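You operate a simulated robot arm through the tools that you are given. There is no shell and no other tool. Be economical: measure what you need, move in short steps, check, and stop when the job is done.

You run a simulated robot arm. Do the job below in one go: nothing can be reset, and whatever is moved stays where it is left.

TASK
Press the blue cap home on the slide's post with the lever.
Fine: draw the slide out again at the end.

It is judged by the outcome, as a careful person would: the job done as asked, and still so three seconds after it is handed in. It fails if anything else is knocked over, pushed out of place, dropped, spilled or broken. Lids that push on must go on centred and level and be pressed home; caps that screw on are set level and turned clockwise until they are tight.

THE ROBOT
A 7-joint arm with a two-finger parallel gripper, fixed in place. Base frame: the origin is at the foot of the arm, x ahead of it, y to its left, z up. Units: m, degrees, N and s.
With the tool pointing down near the work surface it reaches from about 0.24 to 0.68 m from the base axis. Its first joint turns from -66.0 to 66.0 degrees. Payload 2.4 kg.
Tool frame: the origin (TCP) lies between the finger pads and is the grasp point; the fingertips stand 0.03 m ahead of it; z points along the fingers, y is the line along which they close. Largest opening 0.094 m; finger width 0.028, thickness 0.01; the body of the gripper, 0.05 by 0.096 m, starts 0.055 m behind the TCP.
Orientation is told as [roll, pitch, yaw] about the base's x, y, z axes, in that order, counted from this pose: with the fingers straight down and closing along the base's y, the tool's x points along the base's -x, its y along +y and its z along -z.

THE INTERFACE
- The arm moves only by the tool move_arm. Its argument "moves" is a list of rows, each a list of 2 entries, a list of its own where there are three numbers: the shift along the base's x, y, z in units of 40 mm (1.0 is 40 mm), then the turn, a rotation vector about the base's x, y, z in units of 8 degrees (1.0 is 8 degrees). In form: [[[dx, dy, dz], [rx, ry, rz]], ...]. A call has 1 to 8 rows; each row shifts and turns the commanded pose from where the row before left it. "jaw" is the finger opening in m, from 0 to 0.094, set as the call begins (left out, the last holds). A call with a number of a shift or a turn outside -1 to 1 is refused whole. Each row takes 0.2 s and may step no farther than 0.05 m and 8.6 degrees from the row before; otherwise, or with a gripper value out of range, the whole call is refused. A pose out of reach is approached as far as the arm can. The call stops where the force on the tool passes 40 N (or 10 N more than at its start, if that is more) or the arm is blocked; 0.2 s more then pass. Each finger travels about 0.153 m/s and halts on what it meets, pressing with about 40 N; the grip force reading is that of the motor and also rises with nothing between the fingers. The clock runs only during rows and for 0.2 s after the last one: add rows that do not move to give the fingers time. The reply holds the time, the measured pose of the TCP, the force on the tool along the base axes, the opening and the grip force, in the units named above and with some noise, with the torque about the TCP (base axes, N m) and any sound that the robot's microphone picked up.
- Cameras (640 x 400 px; columns grow to the right, rows downward): "scene" is fixed at [0.0293, 0.4649, 1.4527]; the picture's right is [-0.83, -0.55, 0.00], its down [-0.26, 0.40, -0.88] and it looks along [0.49, -0.73, -0.48] (base axes); focal length 356 px, centre (320, 200). "wrist" rides on the gripper at [0.076, 0.014, -0.103] in the tool frame; the picture's right is [-0.18, 0.98, 0.00], its down [-0.75, -0.14, -0.64] and it looks along [-0.63, -0.12, 0.77] (tool axes); focal length 243 px, centre (320, 200). There is no depth. A picture from a camera that has moved, and an enlarged one, comes with that camera's place and axes in the base frame and with its lens.
- snapshot(camera): a new picture of that camera. The clock stands still meanwhile.
- enlarge(camera, box): a new picture of the part [left, top, right, bottom] of that camera's present view, enlarged. The clock stands still meanwhile.
- hand_in(): hands the job in; it is judged then, once.

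Go step by step. Nothing tells you positions but the pictures and the camera data: compare them with the known pose of the tool, close in by small moves and look again before you grip or let go. The budget is 120 turns and 84 pictures, counting those below and the enlarged ones. Unless the task says otherwise, let go and move clear before handing in, and close with one line.

The tools are called after ">>>" by a JSON object that holds its "op" and its "data". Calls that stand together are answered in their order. move_arm: Moves the arm, as the interface text tells. Its arguments: {"type":"object","properties":{"moves":{"type":"array","items":{"type":"array"}},"jaw":{"type":"number"}},"required":["moves"]} The other tools are called the same way: snapshot (camera) takes a picture; enlarge (camera, box) takes an enlarged picture of a part of a camera's view; hand_in () hands the job in.

At the start:

```text
time_s: 0.0
tool_pos: [0.3115, -0.0905, 1.1995]
tool_rot: [0.0, 0.0, 0.0]
contact_force: [0.2, 0.3, 0.1]
torque: [0.0, 0.0, -0.01]
grip_width: 0.0938
finger_force: 0.1
```

scene: 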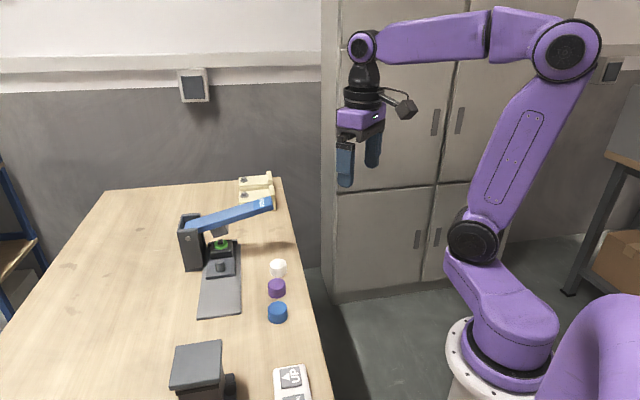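
wrist: 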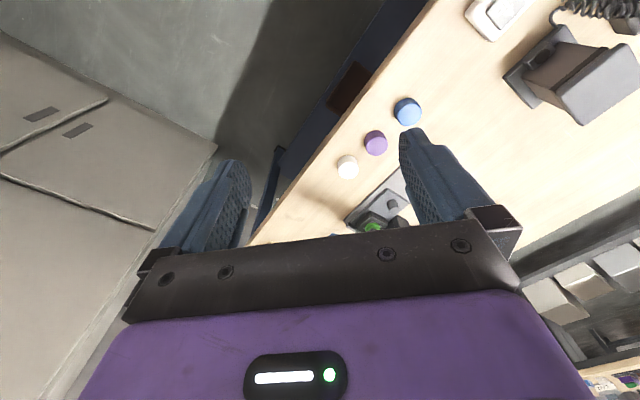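

I see a table with a lever press (blue lever), a slide with a post, and three caps (white, purple, blue). I'll look closer first.

>>> {"op": "enlarge", "data": {"camera": "scene", "box": [160, 170, 320, 330]}}

>>> {"op": "enlarge", "data": {"camera": "scene", "box": [150, 300, 350, 400]}}

>>> {"op": "enlarge", "data": {"camera": "wrist", "box": [300, 60, 500, 260]}}

```text
2.50 times, centred on (240, 250) of scene
camera zoom: at [0.0293, 0.4649, 1.4527], right [-0.83, -0.55, 0.0], down [-0.26, 0.4, -0.88], along [0.49, -0.73, -0.48], focal length 890 px, centre (520, 75)
```

zoom: 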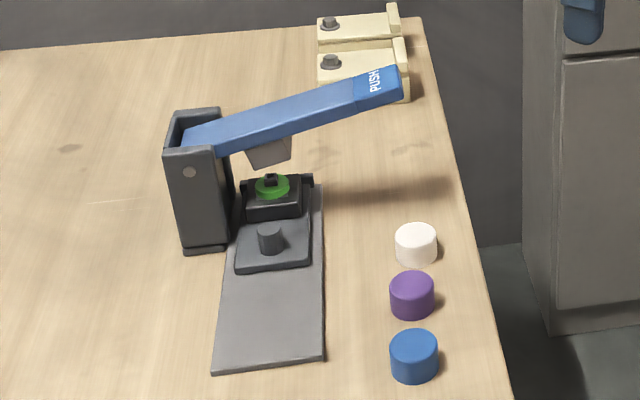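

```text
3.20 times, centred on (250, 350) of scene
camera zoom: at [0.0293, 0.4649, 1.4527], right [-0.83, -0.55, 0.0], down [-0.26, 0.4, -0.88], along [0.49, -0.73, -0.48], focal length 1138 px, centre (544, -280)
```

zoom: 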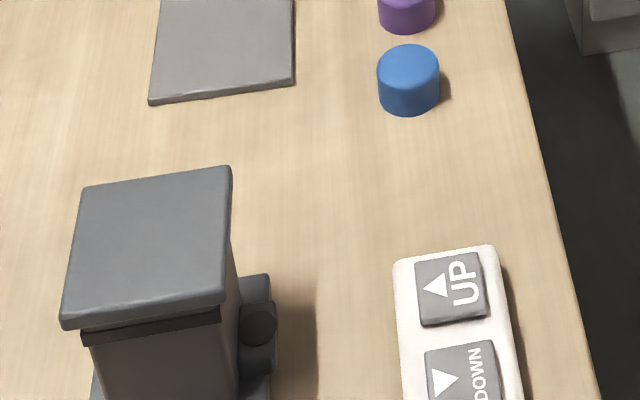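

```text
2.00 times, centred on (400, 160) of wrist
camera zoom: at [0.2357, -0.0767, 1.3043], right [0.18, 0.98, 0.0], down [0.75, -0.14, 0.64], along [0.63, -0.12, -0.77], focal length 485 px, centre (160, 280)
```

zoom: 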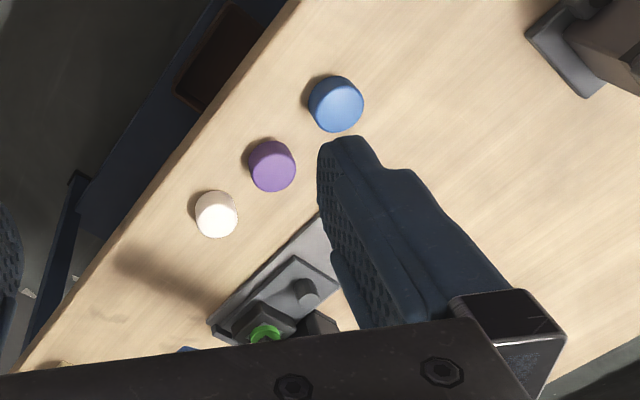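

The blue cap seems to be at about [0.42, 0.05, 0.865], the press at about x 0.62–0.7. I move the wrist camera over the press for a better look.

>>> {"op": "move_arm", "data": {"moves": [[[0.9, 0.28, -0.2], [0, 0, 0]], [[0.9, 0.28, -0.2], [0, 0, 0]], [[0.9, 0.28, -0.2], [0, 0, 0]], [[0.9, 0.28, -0.2], [0, 0, 0]], [[0.9, 0.28, -0.2], [0, 0, 0]], [[0.9, 0.28, -0.2], [0, 0, 0]], [[0.9, 0.28, -0.2], [0, 0, 0]]]}}

>>> {"op": "snapshot", "data": {"camera": "wrist"}}

>>> {"op": "snapshot", "data": {"camera": "scene"}}

```text
time_s: 1.6
tool_pos: [0.5636, -0.012, 1.1447]
tool_rot: [0.0, -0.1, 0.0]
contact_force: [-0.4, 0.1, 1.4]
torque: [0.0, -0.01, 0.01]
grip_width: 0.094
finger_force: 0.0
```

```text
78 pictures are left
camera wrist: at [0.4877, 0.002, 1.2486], right [0.18, 0.98, 0.0], down [0.75, -0.14, 0.64], along [0.63, -0.12, -0.77], focal length 243 px, centre (320, 200)
```

wrist: 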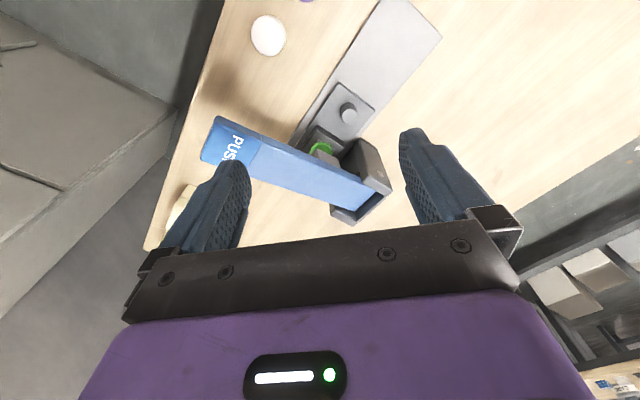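

```text
77 pictures are left
```

scene: 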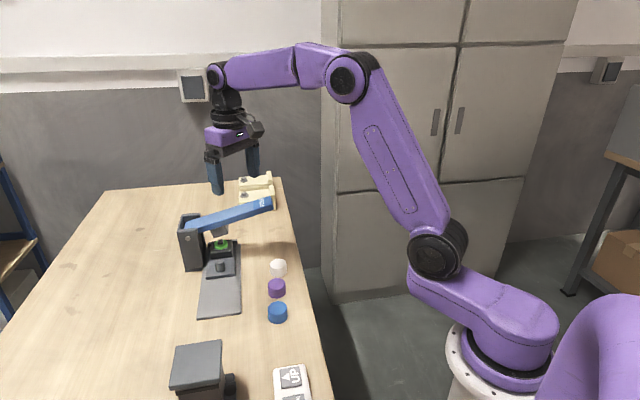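

>>> {"op": "enlarge", "data": {"camera": "wrist", "box": [240, 60, 440, 240]}}

>>> {"op": "enlarge", "data": {"camera": "scene", "box": [170, 200, 270, 290]}}

```text
2.22 times, centred on (340, 150) of wrist
camera zoom: at [0.4877, 0.002, 1.2486], right [0.18, 0.98, 0.0], down [0.75, -0.14, 0.64], along [0.63, -0.12, -0.77], focal length 539 px, centre (276, 311)
```

zoom: 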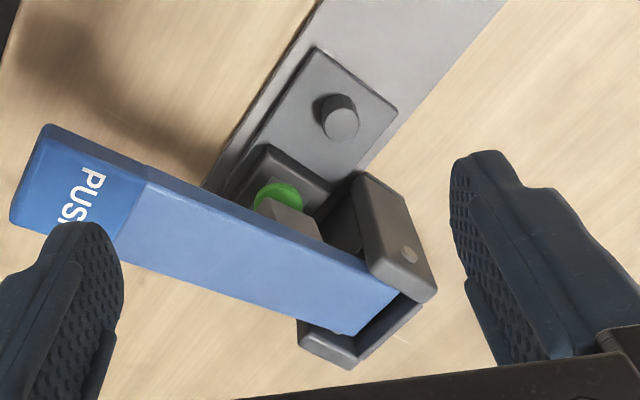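

```text
4.44 times, centred on (220, 245) of scene
camera zoom: at [0.0293, 0.4649, 1.4527], right [-0.83, -0.55, 0.0], down [-0.26, 0.4, -0.88], along [0.49, -0.73, -0.48], focal length 1581 px, centre (764, 0)
```

zoom: 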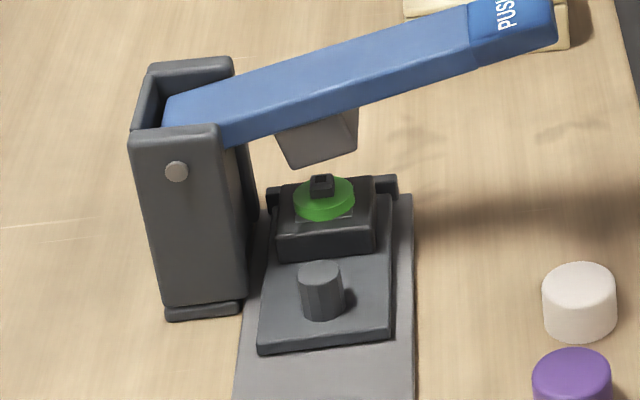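

The slide sits under the ram with a knob (top about [0.626, 0.019, 0.90]) as its handle; the rail runs at about 45° toward -x,+y. I turn the tool -45° and come above the knob, well short of the lever.

>>> {"op": "move_arm", "data": {"moves": [[[0.2, 0.15, -0.4], [0, 0, -0.95]], [[0.2, 0.15, -0.4], [0, 0, -0.95]], [[0.2, 0.15, -0.4], [0, 0, -0.95]], [[0.2, 0.15, -0.4], [0, 0, -0.95]], [[0.2, 0.1, -0.4], [0, 0, -0.95]], [[0.2, 0.075, -0.4], [0, 0, -0.875]]], "jaw": 0.06}}

>>> {"op": "snapshot", "data": {"camera": "wrist"}}

>>> {"op": "enlarge", "data": {"camera": "scene", "box": [150, 150, 310, 300]}}

```text
time_s: 3.0
tool_pos: [0.6111, 0.019, 1.0475]
tool_rot: [0.1, 0.0, -45.0]
contact_force: [-0.1, 0.0, -0.5]
torque: [0.0, -0.03, 0.03]
grip_width: 0.0599
finger_force: 0.1
```

```text
74 pictures are left
camera wrist: at [0.5681, 0.0831, 1.1518], right [0.83, 0.56, 0.0], down [0.43, -0.63, 0.64], along [0.36, -0.53, -0.77], focal length 243 px, centre (320, 200)
```

wrist: 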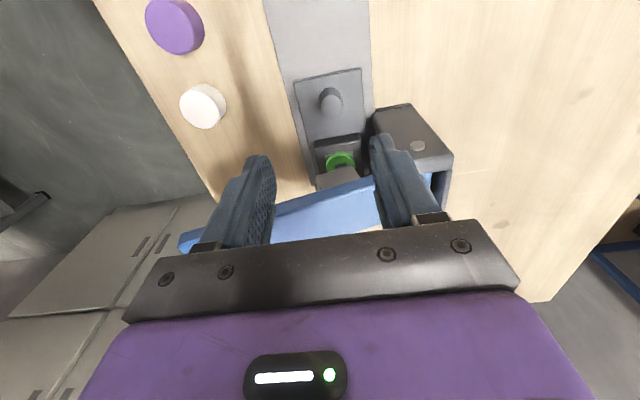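

```text
2.67 times, centred on (230, 225) of scene
camera zoom: at [0.0293, 0.4649, 1.4527], right [-0.83, -0.55, 0.0], down [-0.26, 0.4, -0.88], along [0.49, -0.73, -0.48], focal length 949 px, centre (560, 133)
```

zoom: 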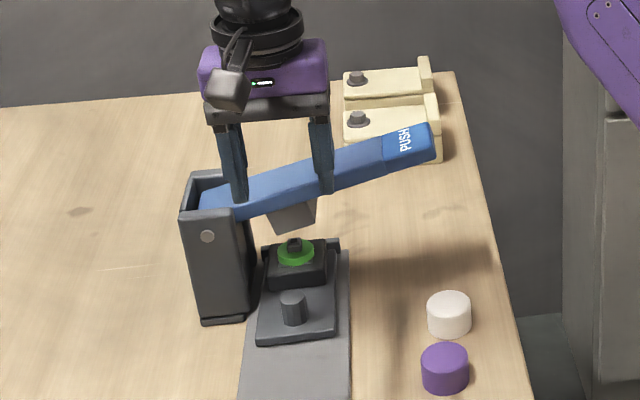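

The yaw of -45° matches the rail; the knob is at about [0.623, 0.022]. I go down to just above it and check.

>>> {"op": "move_arm", "data": {"moves": [[[0.15, 0.04, -0.6], [0, 0, 0]], [[0.15, 0.035, -0.6], [0, 0, 0]], [[0, 0, -0.6], [0, 0, 0]], [[0, 0, -0.6], [0, 0, 0]]]}}

>>> {"op": "snapshot", "data": {"camera": "wrist"}}

>>> {"op": "enlarge", "data": {"camera": "scene", "box": [150, 180, 310, 280]}}

```text
time_s: 4.0
tool_pos: [0.624, 0.0214, 0.9522]
tool_rot: [0.0, 0.0, -45.0]
contact_force: [0.0, -0.3, 1.0]
torque: [0.0, -0.05, 0.02]
grip_width: 0.0598
finger_force: 0.1
```

```text
72 pictures are left
camera wrist: at [0.58, 0.0853, 1.0562], right [0.82, 0.57, 0.0], down [0.43, -0.63, 0.64], along [0.36, -0.53, -0.77], focal length 243 px, centre (320, 200)
```

wrist: 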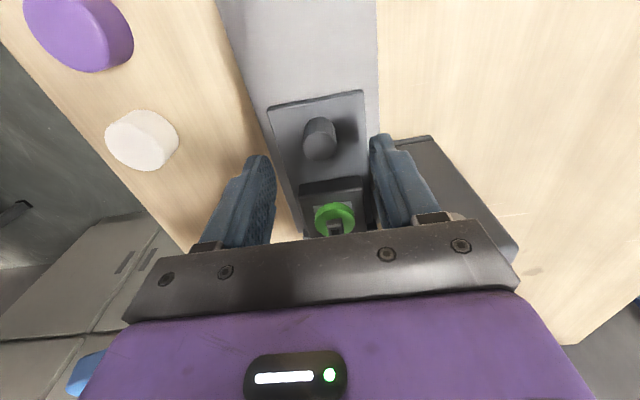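

```text
4.00 times, centred on (230, 230) of scene
camera zoom: at [0.0293, 0.4649, 1.4527], right [-0.83, -0.55, 0.0], down [-0.26, 0.4, -0.88], along [0.49, -0.73, -0.48], focal length 1423 px, centre (680, 80)
```

zoom: 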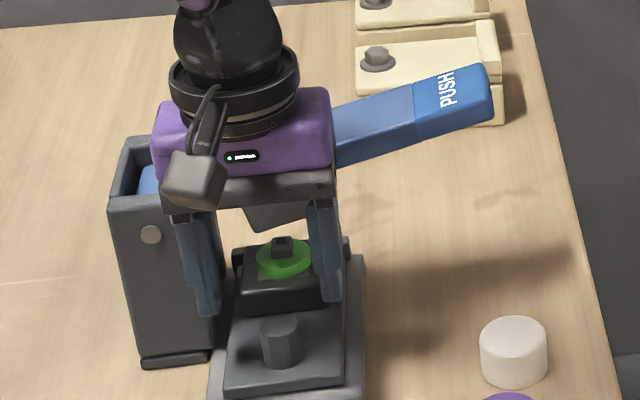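

Aligned over the knob. Going down and gripping it.

>>> {"op": "move_arm", "data": {"moves": [[[0, 0.01, -0.4], [0, 0, 0]], [[0, 0, -0.4], [0, 0, 0]], [[0, 0, -0.35], [0, 0, 0]]]}}

>>> {"op": "move_arm", "data": {"moves": [[[0, 0, 0], [0, 0, 0]], [[0, 0, 0], [0, 0, 0]]], "jaw": 0.01}}

>>> {"op": "snapshot", "data": {"camera": "wrist"}}

```text
time_s: 4.8
tool_pos: [0.6238, 0.0214, 0.9096]
tool_rot: [0.1, 0.0, -45.0]
contact_force: [-3.9, 0.9, 14.0]
torque: [-0.16, 0.56, -0.12]
grip_width: 0.0611
finger_force: 0.8
```

```text
time_s: 5.4
tool_pos: [0.6227, 0.02, 0.9093]
tool_rot: [0.2, -0.2, -45.1]
contact_force: [-3.6, -5.4, 25.1]
torque: [-0.59, 0.43, -0.36]
grip_width: 0.0234
finger_force: 45.1
```

```text
70 pictures are left
camera wrist: at [0.5801, 0.0843, 1.0122], right [0.83, 0.56, 0.0], down [0.43, -0.63, 0.64], along [0.36, -0.53, -0.76], focal length 243 px, centre (320, 200)
```

wrist: 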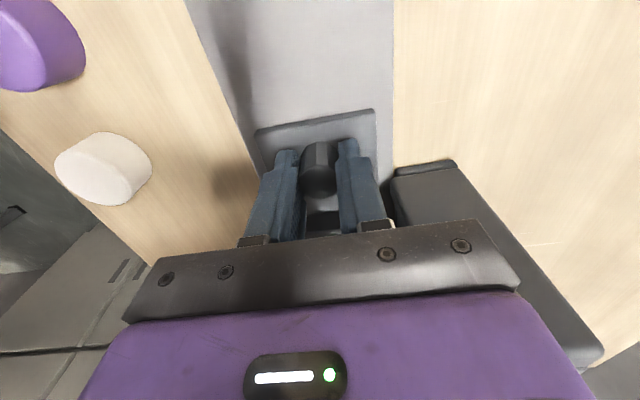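

Gripping the knob (23 mm) but pressing down a little on the plate; I lift 3 mm to relieve it.

>>> {"op": "move_arm", "data": {"moves": [[[0, 0, 0.1], [0, 0, 0]], [[0, 0, 0], [0, 0, 0]]]}}

```text
time_s: 6.0
tool_pos: [0.6228, 0.0214, 0.9087]
tool_rot: [-0.2, 0.2, -44.9]
contact_force: [1.2, -5.6, -11.4]
torque: [-0.28, -1.64, -0.05]
grip_width: 0.0237
finger_force: 44.8
```

>>> {"op": "move_arm", "data": {"moves": [[[0, 0, -0.03], [0, 0, 0]], [[-0.18, 0.18, 0], [0, 0, 0]], [[-0.18, 0.18, 0], [0, 0, 0]], [[-0.18, 0.18, 0], [0, 0, 0]]]}}

>>> {"op": "enlarge", "data": {"camera": "scene", "box": [150, 200, 310, 330]}}

```text
time_s: 7.0
tool_pos: [0.6006, 0.0421, 0.9089]
tool_rot: [-0.1, 0.2, -45.0]
contact_force: [-6.9, -7.0, -10.2]
torque: [0.99, 0.21, 0.2]
grip_width: 0.0238
finger_force: 44.7
```

```text
3.08 times, centred on (230, 265) of scene
camera zoom: at [0.0294, 0.4647, 1.4528], right [-0.83, -0.55, 0.0], down [-0.26, 0.4, -0.88], along [0.49, -0.73, -0.48], focal length 1095 px, centre (597, 0)
```

zoom: 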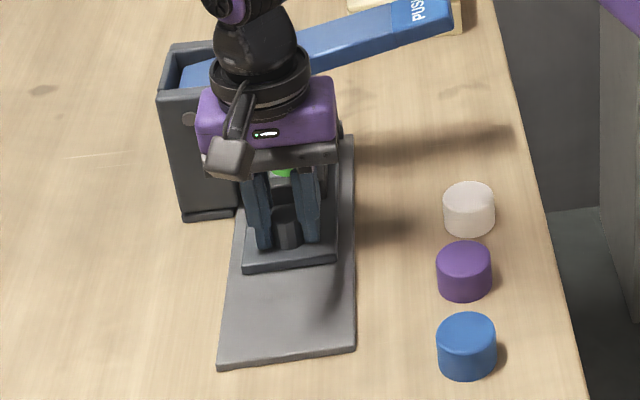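

The slide draws freely. Pulling it about 60 mm further.

>>> {"op": "move_arm", "data": {"moves": [[[-0.26, 0.26, 0], [0, 0, 0]], [[-0.26, 0.26, 0], [0, 0, 0]], [[-0.26, 0.26, 0], [0, 0, 0]], [[-0.26, 0.26, 0], [0, 0, 0]]]}}

>>> {"op": "enlarge", "data": {"camera": "scene", "box": [150, 200, 310, 330]}}

```text
time_s: 8.0
tool_pos: [0.5593, 0.085, 0.9084]
tool_rot: [-0.1, 0.1, -44.9]
contact_force: [-12.1, -12.4, -10.7]
torque: [0.15, -0.36, -0.15]
grip_width: 0.0238
finger_force: 45.2
```

```text
3.08 times, centred on (230, 265) of scene
camera zoom: at [0.0292, 0.4646, 1.4528], right [-0.83, -0.55, 0.0], down [-0.26, 0.4, -0.88], along [0.49, -0.73, -0.48], focal length 1095 px, centre (597, 0)
```

zoom: 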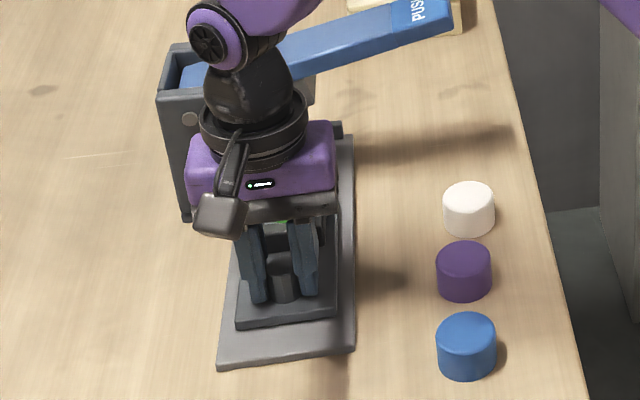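

>>> {"op": "move_arm", "data": {"moves": [[[-0.04, -0.04, 0], [0, 0, 0]], [[-0.18, 0.17, 0], [0, 0, 0]], [[0, 0, 0], [0, 0, 0]]]}}

```text
time_s: 8.8
tool_pos: [0.5519, 0.0928, 0.9092]
tool_rot: [0.0, 0.1, -44.8]
contact_force: [-0.8, 2.9, -15.3]
torque: [0.08, 1.1, -0.05]
grip_width: 0.0238
finger_force: 45.4
```

Slide is out by about 100 mm. Releasing and rising to look at the post.

>>> {"op": "move_arm", "data": {"moves": [[[0, 0, 0], [0, 0, 0]], [[0, 0, 0], [0, 0, 0]]], "jaw": 0.06}}

>>> {"op": "move_arm", "data": {"moves": [[[0, 0, 0.7], [0, 0, 0]], [[0, 0, 0.9], [0, 0, 0]], [[0, 0, 0.9], [0, 0, 0]], [[0, 0, 0.9], [0, 0, 0]]], "jaw": 0.09}}

>>> {"op": "snapshot", "data": {"camera": "wrist"}}

>>> {"op": "enlarge", "data": {"camera": "scene", "box": [170, 230, 290, 330]}}

```text
time_s: 9.4
tool_pos: [0.5527, 0.0901, 0.9112]
tool_rot: [0.1, -0.1, -44.9]
contact_force: [-0.6, 1.2, 0.1]
torque: [-0.01, -0.02, -0.01]
grip_width: 0.06
finger_force: 0.0
```

```text
time_s: 10.4
tool_pos: [0.5526, 0.0891, 1.0459]
tool_rot: [0.0, -0.1, -44.9]
contact_force: [-0.1, -0.3, -0.1]
torque: [0.01, -0.01, -0.02]
grip_width: 0.0903
finger_force: 0.1
```

```text
67 pictures are left
camera wrist: at [0.5086, 0.1536, 1.1489], right [0.82, 0.57, 0.0], down [0.43, -0.63, 0.64], along [0.36, -0.53, -0.77], focal length 243 px, centre (320, 200)
```

wrist: 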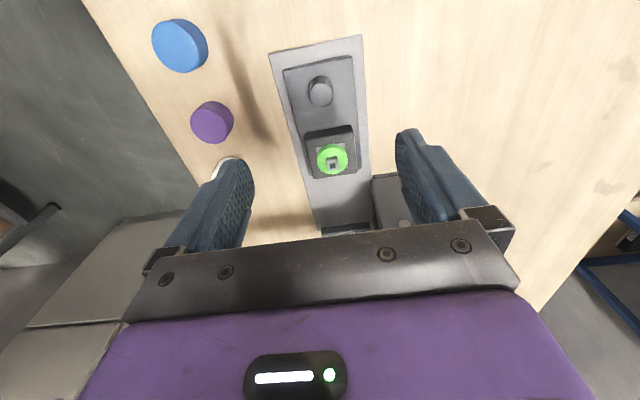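

```text
4.00 times, centred on (230, 280) of scene
camera zoom: at [0.0293, 0.4649, 1.4527], right [-0.83, -0.55, 0.0], down [-0.26, 0.4, -0.88], along [0.49, -0.73, -0.48], focal length 1423 px, centre (680, -120)
```

zoom: 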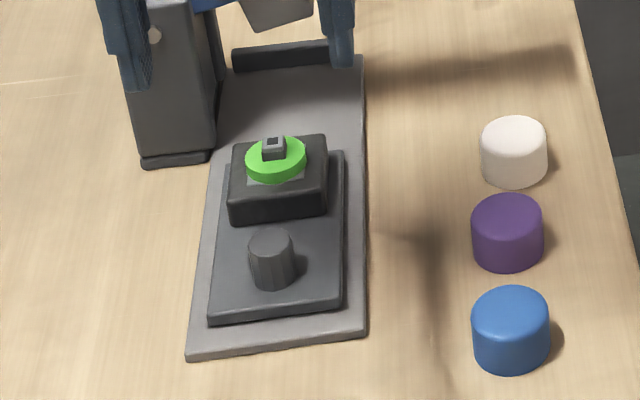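

>>> {"op": "enlarge", "data": {"camera": "wrist", "box": [270, 60, 400, 200]}}

>>> {"op": "enlarge", "data": {"camera": "scene", "box": [200, 245, 264, 285]}}

```text
2.86 times, centred on (335, 130) of wrist
camera zoom: at [0.5086, 0.1536, 1.1489], right [0.82, 0.57, 0.0], down [0.43, -0.63, 0.64], along [0.36, -0.53, -0.77], focal length 693 px, centre (277, 400)
```

zoom: 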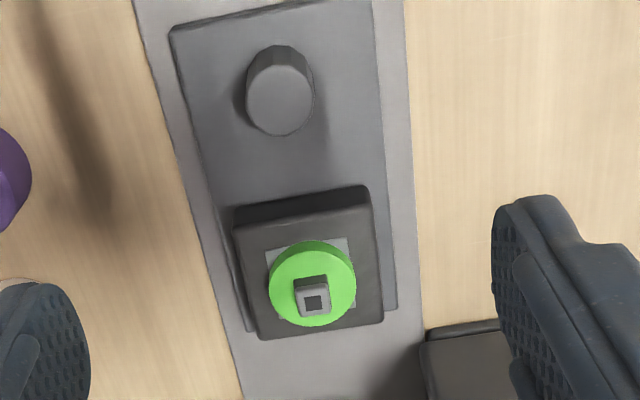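

```text
10.00 times, centred on (232, 265) of scene
camera zoom: at [0.0293, 0.4649, 1.4527], right [-0.83, -0.55, 0.0], down [-0.26, 0.4, -0.88], along [0.49, -0.73, -0.48], focal length 3558 px, centre (1200, -450)
```

zoom: 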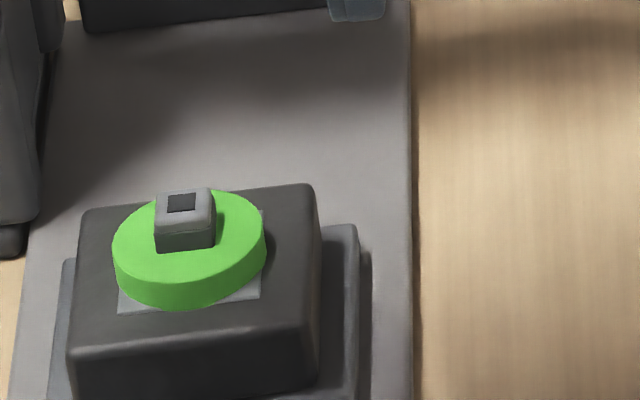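

Now the post shows clearly: a green disc with a small square stub, at about [0.598, 0.047], top about 0.92. Next I go above the blue cap.

>>> {"op": "move_arm", "data": {"moves": [[[-0.8, -0.25, 0], [0, 0, 0]], [[-0.8, -0.25, 0], [0, 0, 0]], [[-0.8, -0.25, -0.3], [0, 0, 0]], [[-0.8, -0.25, -0.5], [0, 0, 0]]]}}

>>> {"op": "snapshot", "data": {"camera": "wrist"}}

>>> {"op": "enlarge", "data": {"camera": "scene", "box": [200, 240, 328, 330]}}

```text
time_s: 11.4
tool_pos: [0.4244, 0.0497, 1.0133]
tool_rot: [0.1, 0.0, -44.9]
contact_force: [-0.8, 1.1, 0.0]
torque: [0.03, -0.01, 0.01]
grip_width: 0.09
finger_force: 0.1
```

```text
63 pictures are left
camera wrist: at [0.3804, 0.1136, 1.1168], right [0.82, 0.57, 0.0], down [0.43, -0.63, 0.64], along [0.36, -0.53, -0.77], focal length 243 px, centre (320, 200)
```

wrist: 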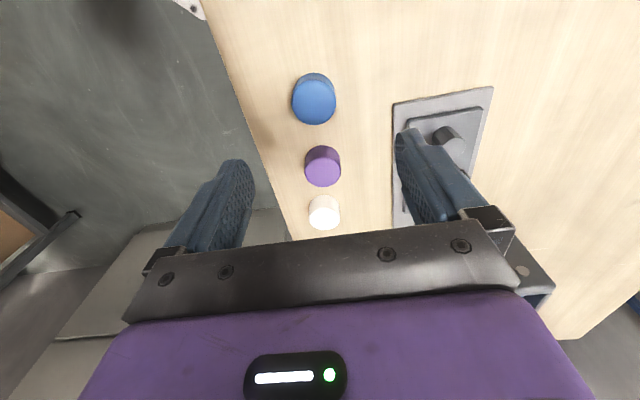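

```text
4.44 times, centred on (264, 285) of scene
camera zoom: at [0.0293, 0.4649, 1.4527], right [-0.83, -0.55, 0.0], down [-0.26, 0.4, -0.88], along [0.49, -0.73, -0.48], focal length 1581 px, centre (569, -178)
```

zoom: 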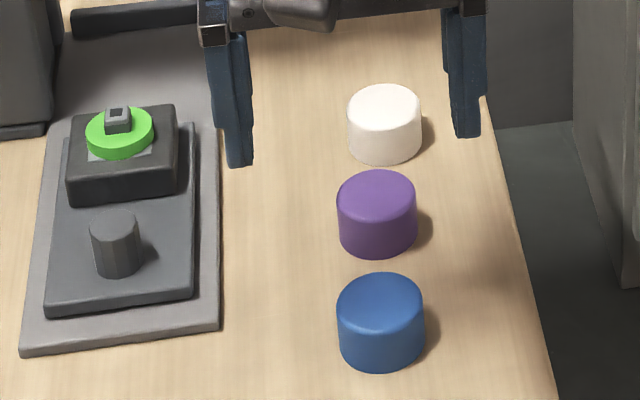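

The blue cap's centre is at about [0.418, 0.050], its top about 0.886. I go down to just above it and check.

>>> {"op": "move_arm", "data": {"moves": [[[-0.16, 0, -0.6], [0, 0, 0]], [[0, 0, -0.7], [0, 0, 0]], [[0, 0, -0.7], [0, 0, 0]]], "jaw": 0.075}}

>>> {"op": "snapshot", "data": {"camera": "wrist"}}

>>> {"op": "enlarge", "data": {"camera": "scene", "box": [230, 270, 330, 340]}}

```text
time_s: 12.2
tool_pos: [0.4178, 0.0489, 0.933]
tool_rot: [0.0, 0.0, -44.9]
contact_force: [0.0, 0.3, 0.1]
torque: [-0.01, 0.0, -0.01]
grip_width: 0.0751
finger_force: 0.1
```

```text
61 pictures are left
camera wrist: at [0.3734, 0.1139, 1.0366], right [0.82, 0.57, 0.0], down [0.43, -0.63, 0.64], along [0.36, -0.53, -0.77], focal length 243 px, centre (320, 200)
```

wrist: 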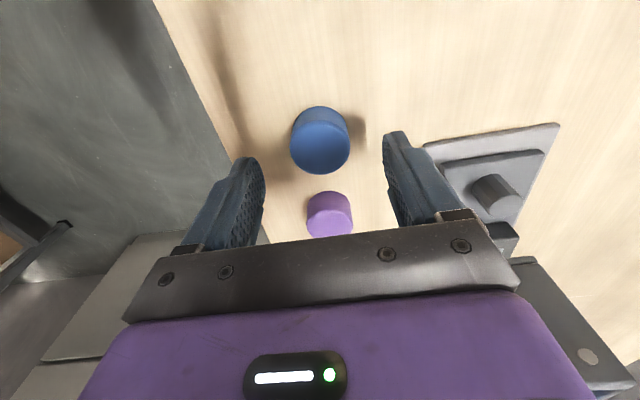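

```text
5.71 times, centred on (280, 305) of scene
camera zoom: at [0.0293, 0.4649, 1.4527], right [-0.83, -0.55, 0.0], down [-0.26, 0.4, -0.88], along [0.49, -0.73, -0.48], focal length 2033 px, centre (549, -400)
```

zoom: 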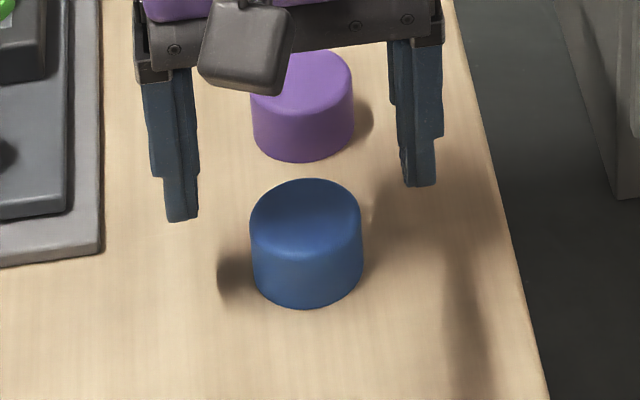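

Centred. Going down and closing.

>>> {"op": "move_arm", "data": {"moves": [[[0, 0, -0.4], [0, 0, 0]], [[0, 0, -0.42], [0, 0, 0]]]}}

>>> {"op": "enlarge", "data": {"camera": "scene", "box": [230, 270, 330, 340]}}

```text
time_s: 12.8
tool_pos: [0.4174, 0.0503, 0.9014]
tool_rot: [0.0, 0.0, -44.8]
contact_force: [-0.2, 0.2, 0.0]
torque: [-0.03, 0.0, -0.01]
grip_width: 0.0752
finger_force: 0.1
```

```text
5.71 times, centred on (280, 305) of scene
camera zoom: at [0.0293, 0.4649, 1.4527], right [-0.83, -0.55, 0.0], down [-0.26, 0.4, -0.88], along [0.49, -0.73, -0.48], focal length 2033 px, centre (549, -400)
```

zoom: 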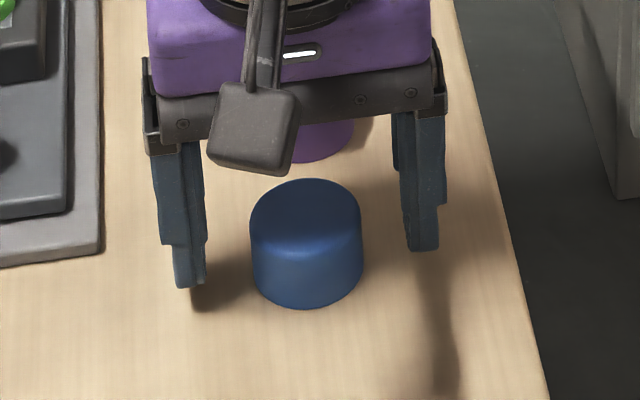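

>>> {"op": "move_arm", "data": {"moves": [[[0, 0, 0], [0, 0, 0]], [[0, 0, 0], [0, 0, 0]]], "jaw": 0.03}}

>>> {"op": "move_arm", "data": {"moves": [[[0, 0, 0.3], [0, 0, 0]], [[0, 0, 0.6], [0, 0, 0]]]}}

>>> {"op": "enlarge", "data": {"camera": "scene", "box": [230, 250, 330, 320]}}

```text
time_s: 13.4
tool_pos: [0.4166, 0.0494, 0.8996]
tool_rot: [0.0, 0.1, -44.8]
contact_force: [0.5, 0.1, 0.6]
torque: [0.04, 0.0, 0.0]
grip_width: 0.0401
finger_force: 40.1
```

```text
time_s: 14.0
tool_pos: [0.4171, 0.0503, 0.9378]
tool_rot: [0.1, 0.0, -45.0]
contact_force: [-0.2, -0.2, 0.0]
torque: [0.01, 0.0, -0.01]
grip_width: 0.0403
finger_force: 40.0
```

```text
5.71 times, centred on (280, 285) of scene
camera zoom: at [0.0293, 0.4649, 1.4527], right [-0.83, -0.55, 0.0], down [-0.26, 0.4, -0.88], along [0.49, -0.73, -0.48], focal length 2033 px, centre (549, -286)
```

zoom: 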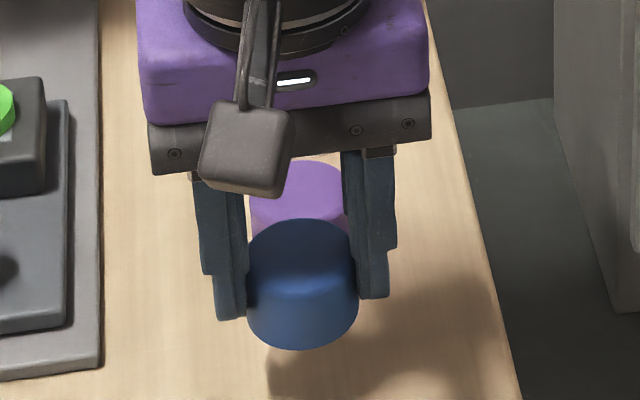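

The cap is held (40 mm). Before setting it, I'll raise and tilt it to see its underside from the scene camera.

>>> {"op": "move_arm", "data": {"moves": [[[0, 0, 0.95], [0, 0, 0]], [[0, 0, 0.95], [0.83, 0.56, 0]], [[0, 0, 0.95], [0.83, 0.56, 0]], [[0, 0, 0.95], [0.83, 0.56, 0]], [[0, 0, 0.95], [0.83, 0.56, 0]], [[0, 0, 0.95], [0.83, 0.56, 0]], [[0, 0, 0.95], [0.83, 0.56, 0]], [[0, 0, 0.95], [0.83, 0.56, 0]]]}}

>>> {"op": "snapshot", "data": {"camera": "scene"}}

```text
time_s: 15.8
tool_pos: [0.4179, 0.0511, 1.2419]
tool_rot: [15.9, 54.7, -36.8]
contact_force: [0.3, 0.1, 0.3]
torque: [-0.01, -0.05, 0.0]
grip_width: 0.0401
finger_force: 40.1
```

```text
57 pictures are left
```

scene: 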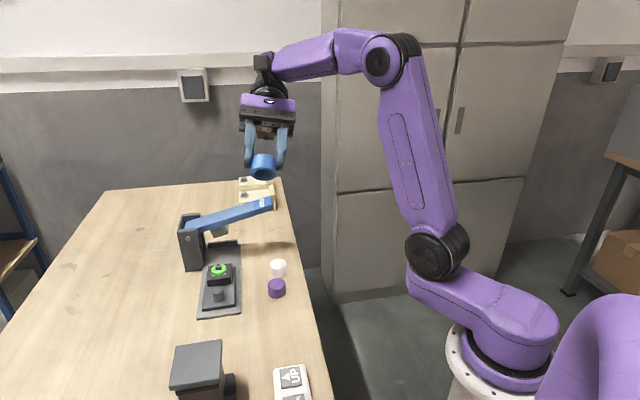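

>>> {"op": "enlarge", "data": {"camera": "scene", "box": [244, 145, 284, 185]}}

```text
10.00 times, centred on (264, 165) of scene
camera zoom: at [0.0293, 0.465, 1.4527], right [-0.83, -0.55, 0.0], down [-0.26, 0.4, -0.88], along [0.49, -0.73, -0.48], focal length 3558 px, centre (880, 550)
```

zoom: 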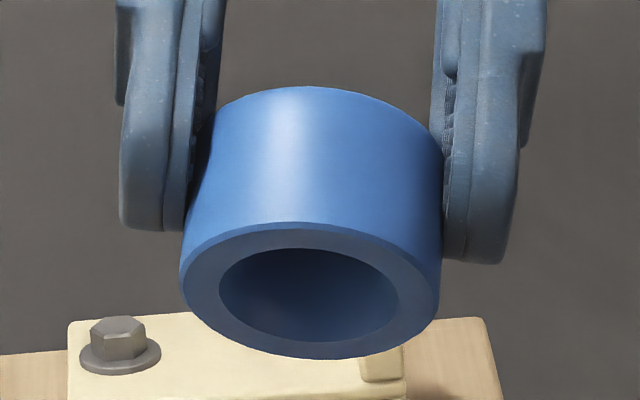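

The cap is hollow with a round bore of about 28 mm. I tilt further to see whether there is a socket deeper in.

>>> {"op": "move_arm", "data": {"moves": [[[0, 0, 0], [0.83, 0.56, 0]], [[0, 0, 0], [0.83, 0.56, 0]], [[0, 0, 0.5], [0.83, 0.56, 0]], [[0, 0, 0.5], [0.83, 0.56, 0]], [[0, 0, 0.5], [0.83, 0.56, 0]]]}}

>>> {"op": "snapshot", "data": {"camera": "scene"}}

```text
time_s: 17.0
tool_pos: [0.3574, 0.1242, 1.2797]
tool_rot: [120.0, 77.3, 63.4]
contact_force: [-0.6, -0.8, 0.4]
torque: [-0.02, 0.0, -0.02]
grip_width: 0.0399
finger_force: 40.0
out of reach, approached as far as the arm can: row 3, 4
```

```text
55 pictures are left
```

scene: 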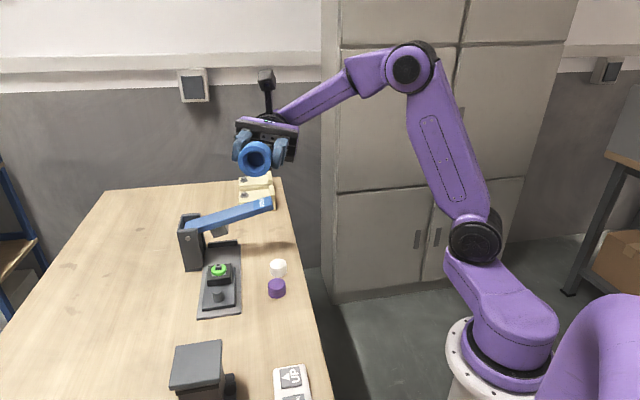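

>>> {"op": "enlarge", "data": {"camera": "scene", "box": [234, 138, 274, 178]}}

>>> {"op": "enlarge", "data": {"camera": "scene", "box": [196, 255, 244, 285]}}

```text
10.00 times, centred on (254, 158) of scene
camera zoom: at [0.0293, 0.4649, 1.4527], right [-0.83, -0.55, 0.0], down [-0.26, 0.4, -0.88], along [0.49, -0.73, -0.48], focal length 3558 px, centre (980, 620)
```

zoom: 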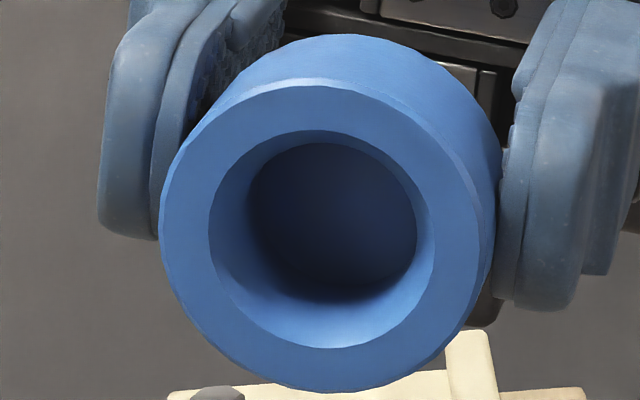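

```text
13.33 times, centred on (220, 270) of scene
camera zoom: at [0.0293, 0.4649, 1.4527], right [-0.83, -0.55, 0.0], down [-0.26, 0.4, -0.88], along [0.49, -0.73, -0.48], focal length 4744 px, centre (1653, -733)
```

zoom: 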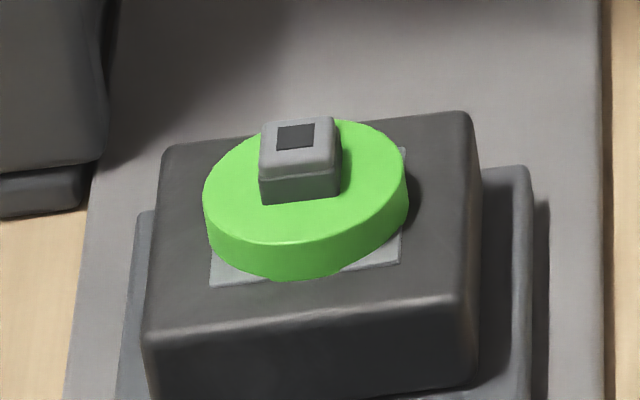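

Plain round bore, so turn doesn't matter; the post is the stem on the green disc (directly under the ram when the slide is in). I turn the tool back upright.

>>> {"op": "move_arm", "data": {"moves": [[[0, 0, -0.5], [-0.83, -0.56, 0]], [[0, 0, -0.5], [-0.83, -0.56, 0]], [[0, 0, -0.5], [-0.83, -0.56, 0]], [[0, 0, 0], [-0.83, -0.56, 0]], [[0, 0, 0], [-0.83, -0.56, 0]], [[0, 0, 0], [-0.83, -0.56, 0]]]}}

>>> {"op": "move_arm", "data": {"moves": [[[0, 0, 0], [-0.83, -0.56, 0]], [[0, 0, 0], [-0.83, -0.56, 0]], [[0, 0, 0], [-0.83, -0.56, 0]], [[0, 0, 0], [-0.83, -0.56, 0]], [[0, 0, 0], [-0.83, -0.56, 0]], [[0, 0, 0], [-0.83, -0.56, 0]], [[0, 0, 0], [0, 0, 0]]]}}

```text
time_s: 18.4
tool_pos: [0.3583, 0.1235, 1.2199]
tool_rot: [11.9, 46.9, -39.8]
contact_force: [0.7, 0.2, 0.4]
torque: [-0.01, 0.02, 0.01]
grip_width: 0.0402
finger_force: 40.2
```

```text
time_s: 20.0
tool_pos: [0.3581, 0.1243, 1.2199]
tool_rot: [0.0, 0.0, -45.0]
contact_force: [-0.6, 0.9, -0.9]
torque: [0.02, -0.04, 0.0]
grip_width: 0.0403
finger_force: 40.2
```

>>> {"op": "move_arm", "data": {"moves": [[[0.855, -0.278, -0.4], [0, 0, 0]], [[0.855, -0.278, -0.4], [0, 0, 0]], [[0.855, -0.278, -0.4], [0, 0, 0]], [[0.855, -0.278, -0.4], [0, 0, 0]], [[0.855, -0.278, -0.5], [0, 0, 0]], [[0.855, -0.278, -0.5], [0, 0, 0]], [[0.855, -0.278, -0.5], [0, 0, 0]]]}}

>>> {"op": "move_arm", "data": {"moves": [[[0, 0, -0.6], [0, 0, 0]], [[0, 0, -0.6], [0, 0, 0]], [[0, 0, -0.6], [0, 0, 0]]]}}

>>> {"op": "snapshot", "data": {"camera": "wrist"}}

>>> {"op": "enlarge", "data": {"camera": "scene", "box": [180, 225, 260, 285]}}

```text
time_s: 21.6
tool_pos: [0.5971, 0.047, 1.0963]
tool_rot: [0.0, 0.1, -44.9]
contact_force: [-0.7, 0.8, -0.1]
torque: [-0.02, 0.02, 0.04]
grip_width: 0.0399
finger_force: 40.0
```

```text
time_s: 22.4
tool_pos: [0.5958, 0.0461, 1.0246]
tool_rot: [0.0, 0.0, -45.0]
contact_force: [0.1, -0.3, -0.4]
torque: [-0.03, 0.05, -0.01]
grip_width: 0.04
finger_force: 40.1
```

```text
52 pictures are left
camera wrist: at [0.5531, 0.1099, 1.1272], right [0.82, 0.57, 0.0], down [0.43, -0.63, 0.64], along [0.36, -0.53, -0.77], focal length 243 px, centre (320, 200)
```

wrist: 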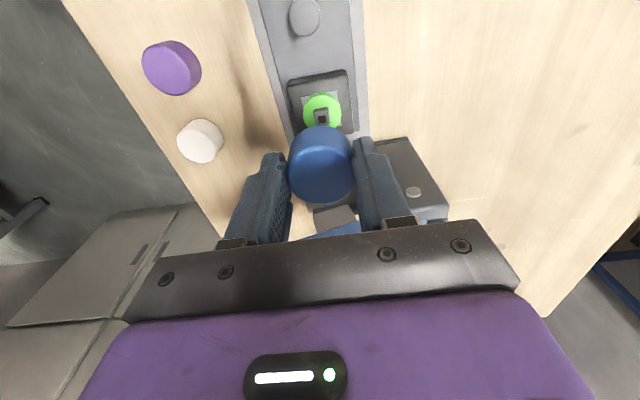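

```text
6.67 times, centred on (220, 255) of scene
camera zoom: at [0.0293, 0.4649, 1.4527], right [-0.83, -0.55, 0.0], down [-0.26, 0.4, -0.88], along [0.49, -0.73, -0.48], focal length 2372 px, centre (987, -167)
```

zoom: 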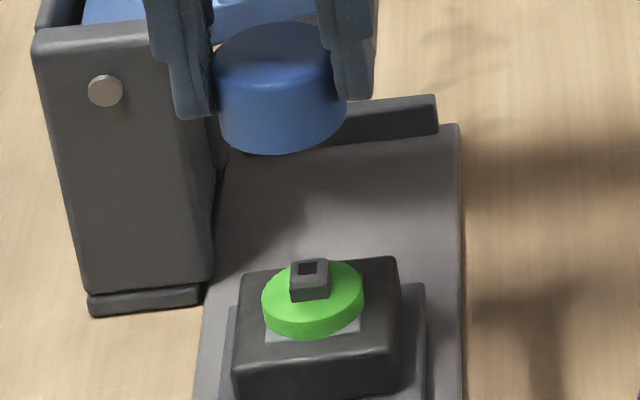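

Lining up over the stem; I come down to just above it and look again.

>>> {"op": "move_arm", "data": {"moves": [[[0.05, 0, -0.7], [0, 0, 0]], [[0, 0, -0.7], [0, 0, 0]], [[0, 0, 0], [0, 0, 0]]]}}

>>> {"op": "enlarge", "data": {"camera": "wrist", "box": [250, 60, 410, 220]}}

>>> {"op": "enlarge", "data": {"camera": "scene", "box": [180, 225, 260, 285]}}

```text
time_s: 23.2
tool_pos: [0.597, 0.0472, 0.9676]
tool_rot: [0.0, 0.1, -45.1]
contact_force: [0.1, 1.0, 0.7]
torque: [-0.01, -0.02, -0.05]
grip_width: 0.0401
finger_force: 40.2
```

```text
2.50 times, centred on (330, 140) of wrist
camera zoom: at [0.5546, 0.1108, 1.0714], right [0.82, 0.57, 0.0], down [0.43, -0.63, 0.64], along [0.36, -0.53, -0.77], focal length 606 px, centre (295, 350)
```

zoom: 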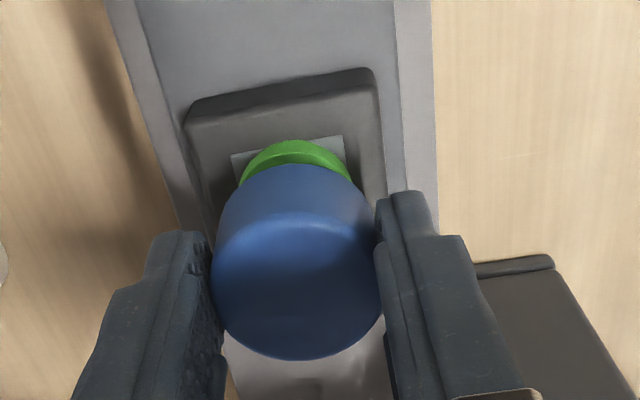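

```text
6.67 times, centred on (220, 255) of scene
camera zoom: at [0.0293, 0.4649, 1.4527], right [-0.83, -0.55, 0.0], down [-0.26, 0.4, -0.88], along [0.49, -0.73, -0.48], focal length 2372 px, centre (987, -167)
```

zoom: 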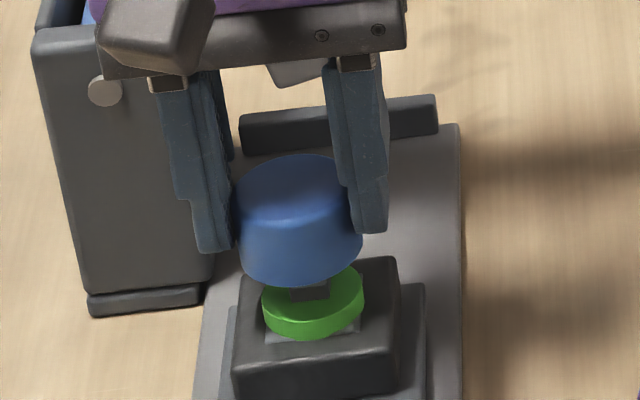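

Side-to-side alignment looks right. I shift 3 mm inward along the slide and lower gently until the cap meets something.

>>> {"op": "move_arm", "data": {"moves": [[[0.04, -0.06, -0.1], [0, 0, 0]], [[0, 0, -0.1], [0, 0, 0]], [[0, 0, -0.1], [0, 0, 0]], [[0, 0, 0], [0, 0, 0]]]}}

>>> {"op": "enlarge", "data": {"camera": "wrist", "box": [250, 60, 410, 220]}}

>>> {"op": "enlarge", "data": {"camera": "scene", "box": [196, 245, 244, 275]}}

```text
time_s: 24.2
tool_pos: [0.5994, 0.0433, 0.9566]
tool_rot: [-0.1, -0.1, -45.0]
contact_force: [0.5, 0.3, -0.8]
torque: [0.0, 0.04, 0.01]
grip_width: 0.0403
finger_force: 40.0
```

```text
2.50 times, centred on (330, 140) of wrist
camera zoom: at [0.556, 0.1086, 1.059], right [0.82, 0.57, 0.0], down [0.43, -0.63, 0.64], along [0.36, -0.53, -0.77], focal length 606 px, centre (295, 350)
```

zoom: 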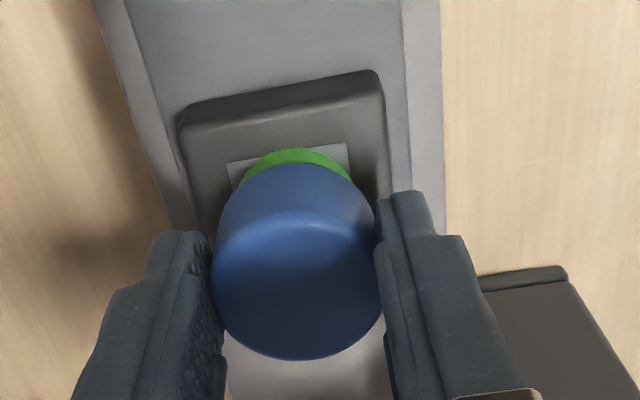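

```text
13.33 times, centred on (220, 260) of scene
camera zoom: at [0.0293, 0.4649, 1.4527], right [-0.83, -0.55, 0.0], down [-0.26, 0.4, -0.88], along [0.49, -0.73, -0.48], focal length 4744 px, centre (1653, -600)
```

zoom: 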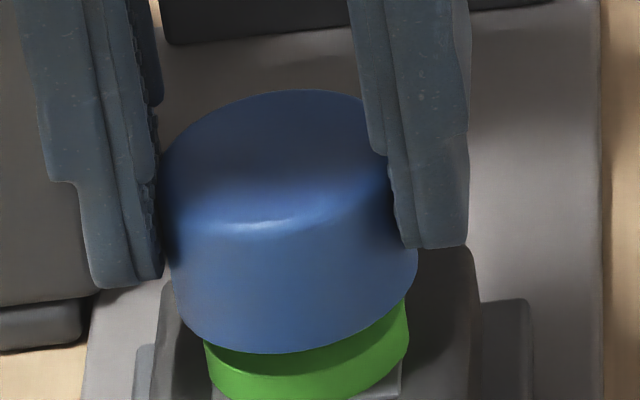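

>>> {"op": "move_arm", "data": {"moves": [[[-0.02, -0.015, -0.05], [0, 0, 0]], [[0, 0, -0.05], [0, 0, 0]], [[0, 0, -0.05], [0, 0, 0]], [[0, 0, 0], [0, 0, 0]]]}}

>>> {"op": "enlarge", "data": {"camera": "wrist", "box": [250, 60, 410, 220]}}

>>> {"op": "enlarge", "data": {"camera": "scene", "box": [196, 250, 244, 280]}}

```text
time_s: 25.2
tool_pos: [0.5993, 0.0439, 0.9481]
tool_rot: [-0.1, 0.0, -45.1]
contact_force: [-0.3, -0.2, 0.0]
torque: [0.03, -0.01, -0.01]
grip_width: 0.0402
finger_force: 40.0
```

```text
2.50 times, centred on (330, 140) of wrist
camera zoom: at [0.5557, 0.1078, 1.0531], right [0.82, 0.57, 0.0], down [0.43, -0.63, 0.64], along [0.36, -0.53, -0.77], focal length 606 px, centre (295, 350)
```

zoom: 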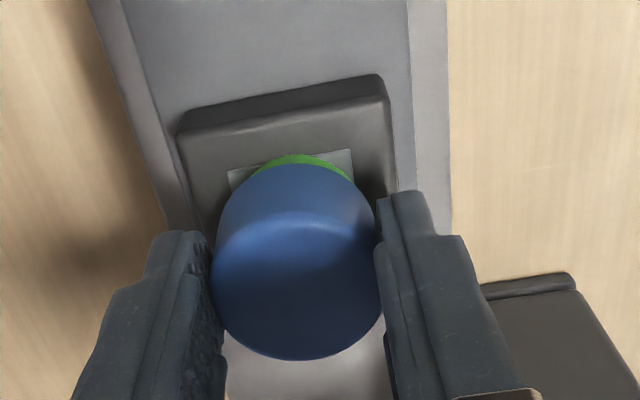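

```text
13.33 times, centred on (220, 265) of scene
camera zoom: at [0.0293, 0.4649, 1.4527], right [-0.83, -0.55, 0.0], down [-0.26, 0.4, -0.88], along [0.49, -0.73, -0.48], focal length 4744 px, centre (1653, -667)
```

zoom: 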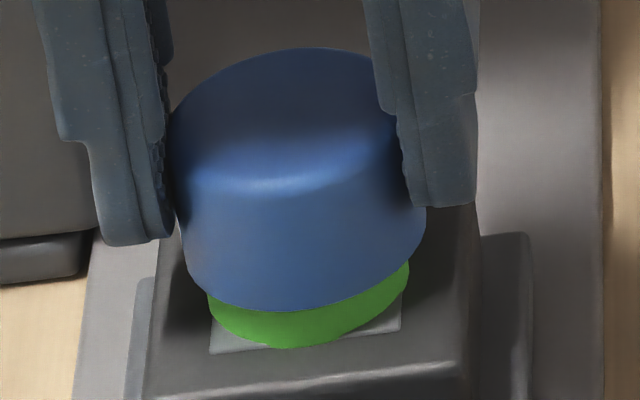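

>>> {"op": "move_arm", "data": {"moves": [[[-0.01, -0.01, -0.025], [0, 0, 0]], [[0, 0, -0.025], [0, 0, 0]], [[0, 0, 0], [0, 0, 0]]]}}

>>> {"op": "enlarge", "data": {"camera": "wrist", "box": [250, 60, 410, 220]}}

>>> {"op": "enlarge", "data": {"camera": "scene", "box": [196, 250, 244, 280]}}

```text
time_s: 26.0
tool_pos: [0.6008, 0.0434, 0.9489]
tool_rot: [0.2, -0.3, -45.0]
contact_force: [-1.5, 0.5, 18.3]
torque: [0.02, 0.19, -0.05]
grip_width: 0.0399
finger_force: 40.3
```

```text
2.50 times, centred on (330, 140) of wrist
camera zoom: at [0.5557, 0.1073, 1.0526], right [0.82, 0.57, 0.0], down [0.43, -0.63, 0.64], along [0.37, -0.53, -0.77], focal length 606 px, centre (295, 350)
```

zoom: 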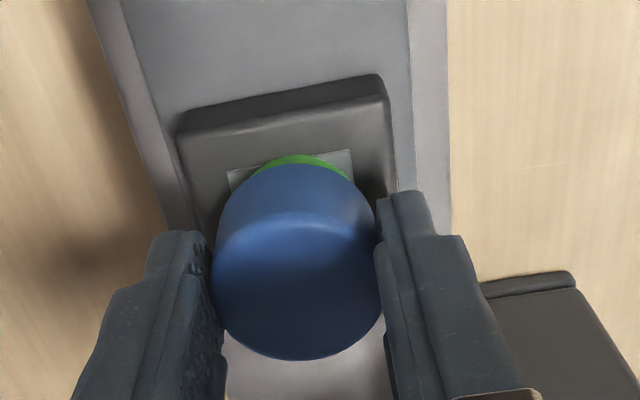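

```text
13.33 times, centred on (220, 265) of scene
camera zoom: at [0.0289, 0.4649, 1.4527], right [-0.83, -0.55, 0.0], down [-0.26, 0.4, -0.88], along [0.49, -0.73, -0.48], focal length 4744 px, centre (1653, -667)
```

zoom: 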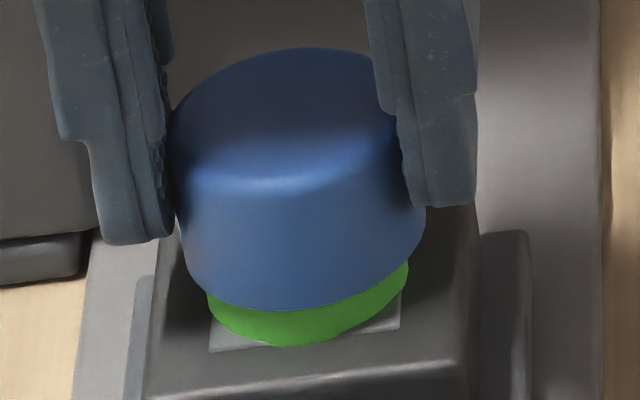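

Contact at about 18 N. Comparing both views, the cap seems about 3 mm too far inward, so I lift a little, shift outward and set it again.

>>> {"op": "move_arm", "data": {"moves": [[[0, 0, 0.1], [0, 0, 0]], [[-0.053, 0.053, 0], [0, 0, 0]], [[0, 0, -0.025], [0, 0, 0]], [[0, 0, -0.025], [0, 0, 0]], [[0, 0, 0], [0, 0, 0]]]}}

>>> {"op": "move_arm", "data": {"moves": [[[0, 0, -0.025], [0, 0, 0]], [[0, 0, -0.015], [0, 0, 0]], [[0, 0, 0], [0, 0, 0]]]}}

>>> {"op": "enlarge", "data": {"camera": "wrist", "box": [250, 60, 410, 220]}}

>>> {"op": "enlarge", "data": {"camera": "scene", "box": [196, 250, 244, 280]}}

```text
time_s: 27.2
tool_pos: [0.598, 0.0459, 0.9492]
tool_rot: [0.1, 0.0, -45.0]
contact_force: [-0.5, 0.1, -0.3]
torque: [0.0, 0.01, 0.02]
grip_width: 0.0403
finger_force: 39.9
```

```text
time_s: 28.0
tool_pos: [0.5972, 0.0452, 0.9493]
tool_rot: [0.1, -0.1, -45.1]
contact_force: [-3.9, -1.0, 15.1]
torque: [-0.04, 0.14, -0.01]
grip_width: 0.0399
finger_force: 40.3
```

```text
2.50 times, centred on (330, 140) of wrist
camera zoom: at [0.5536, 0.1092, 1.0524], right [0.82, 0.57, 0.0], down [0.43, -0.63, 0.64], along [0.36, -0.53, -0.77], focal length 606 px, centre (295, 350)
```

zoom: 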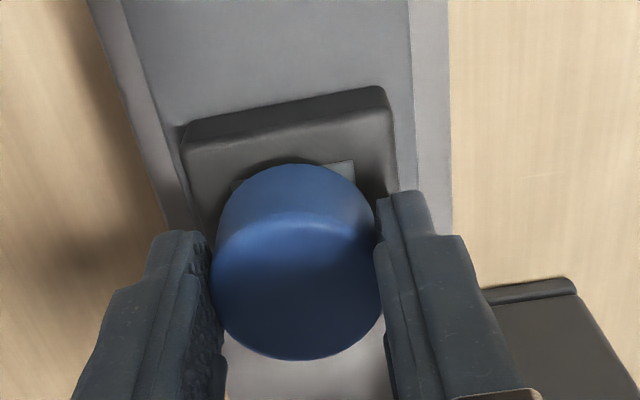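

```text
13.33 times, centred on (220, 265) of scene
camera zoom: at [0.0289, 0.4649, 1.4527], right [-0.83, -0.55, 0.0], down [-0.26, 0.4, -0.88], along [0.49, -0.73, -0.48], focal length 4744 px, centre (1653, -667)
```

zoom: 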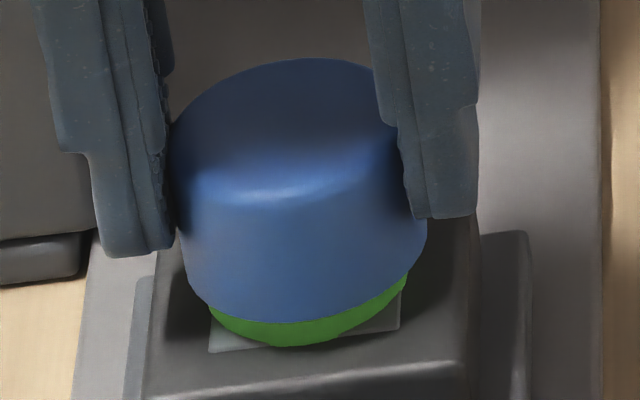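

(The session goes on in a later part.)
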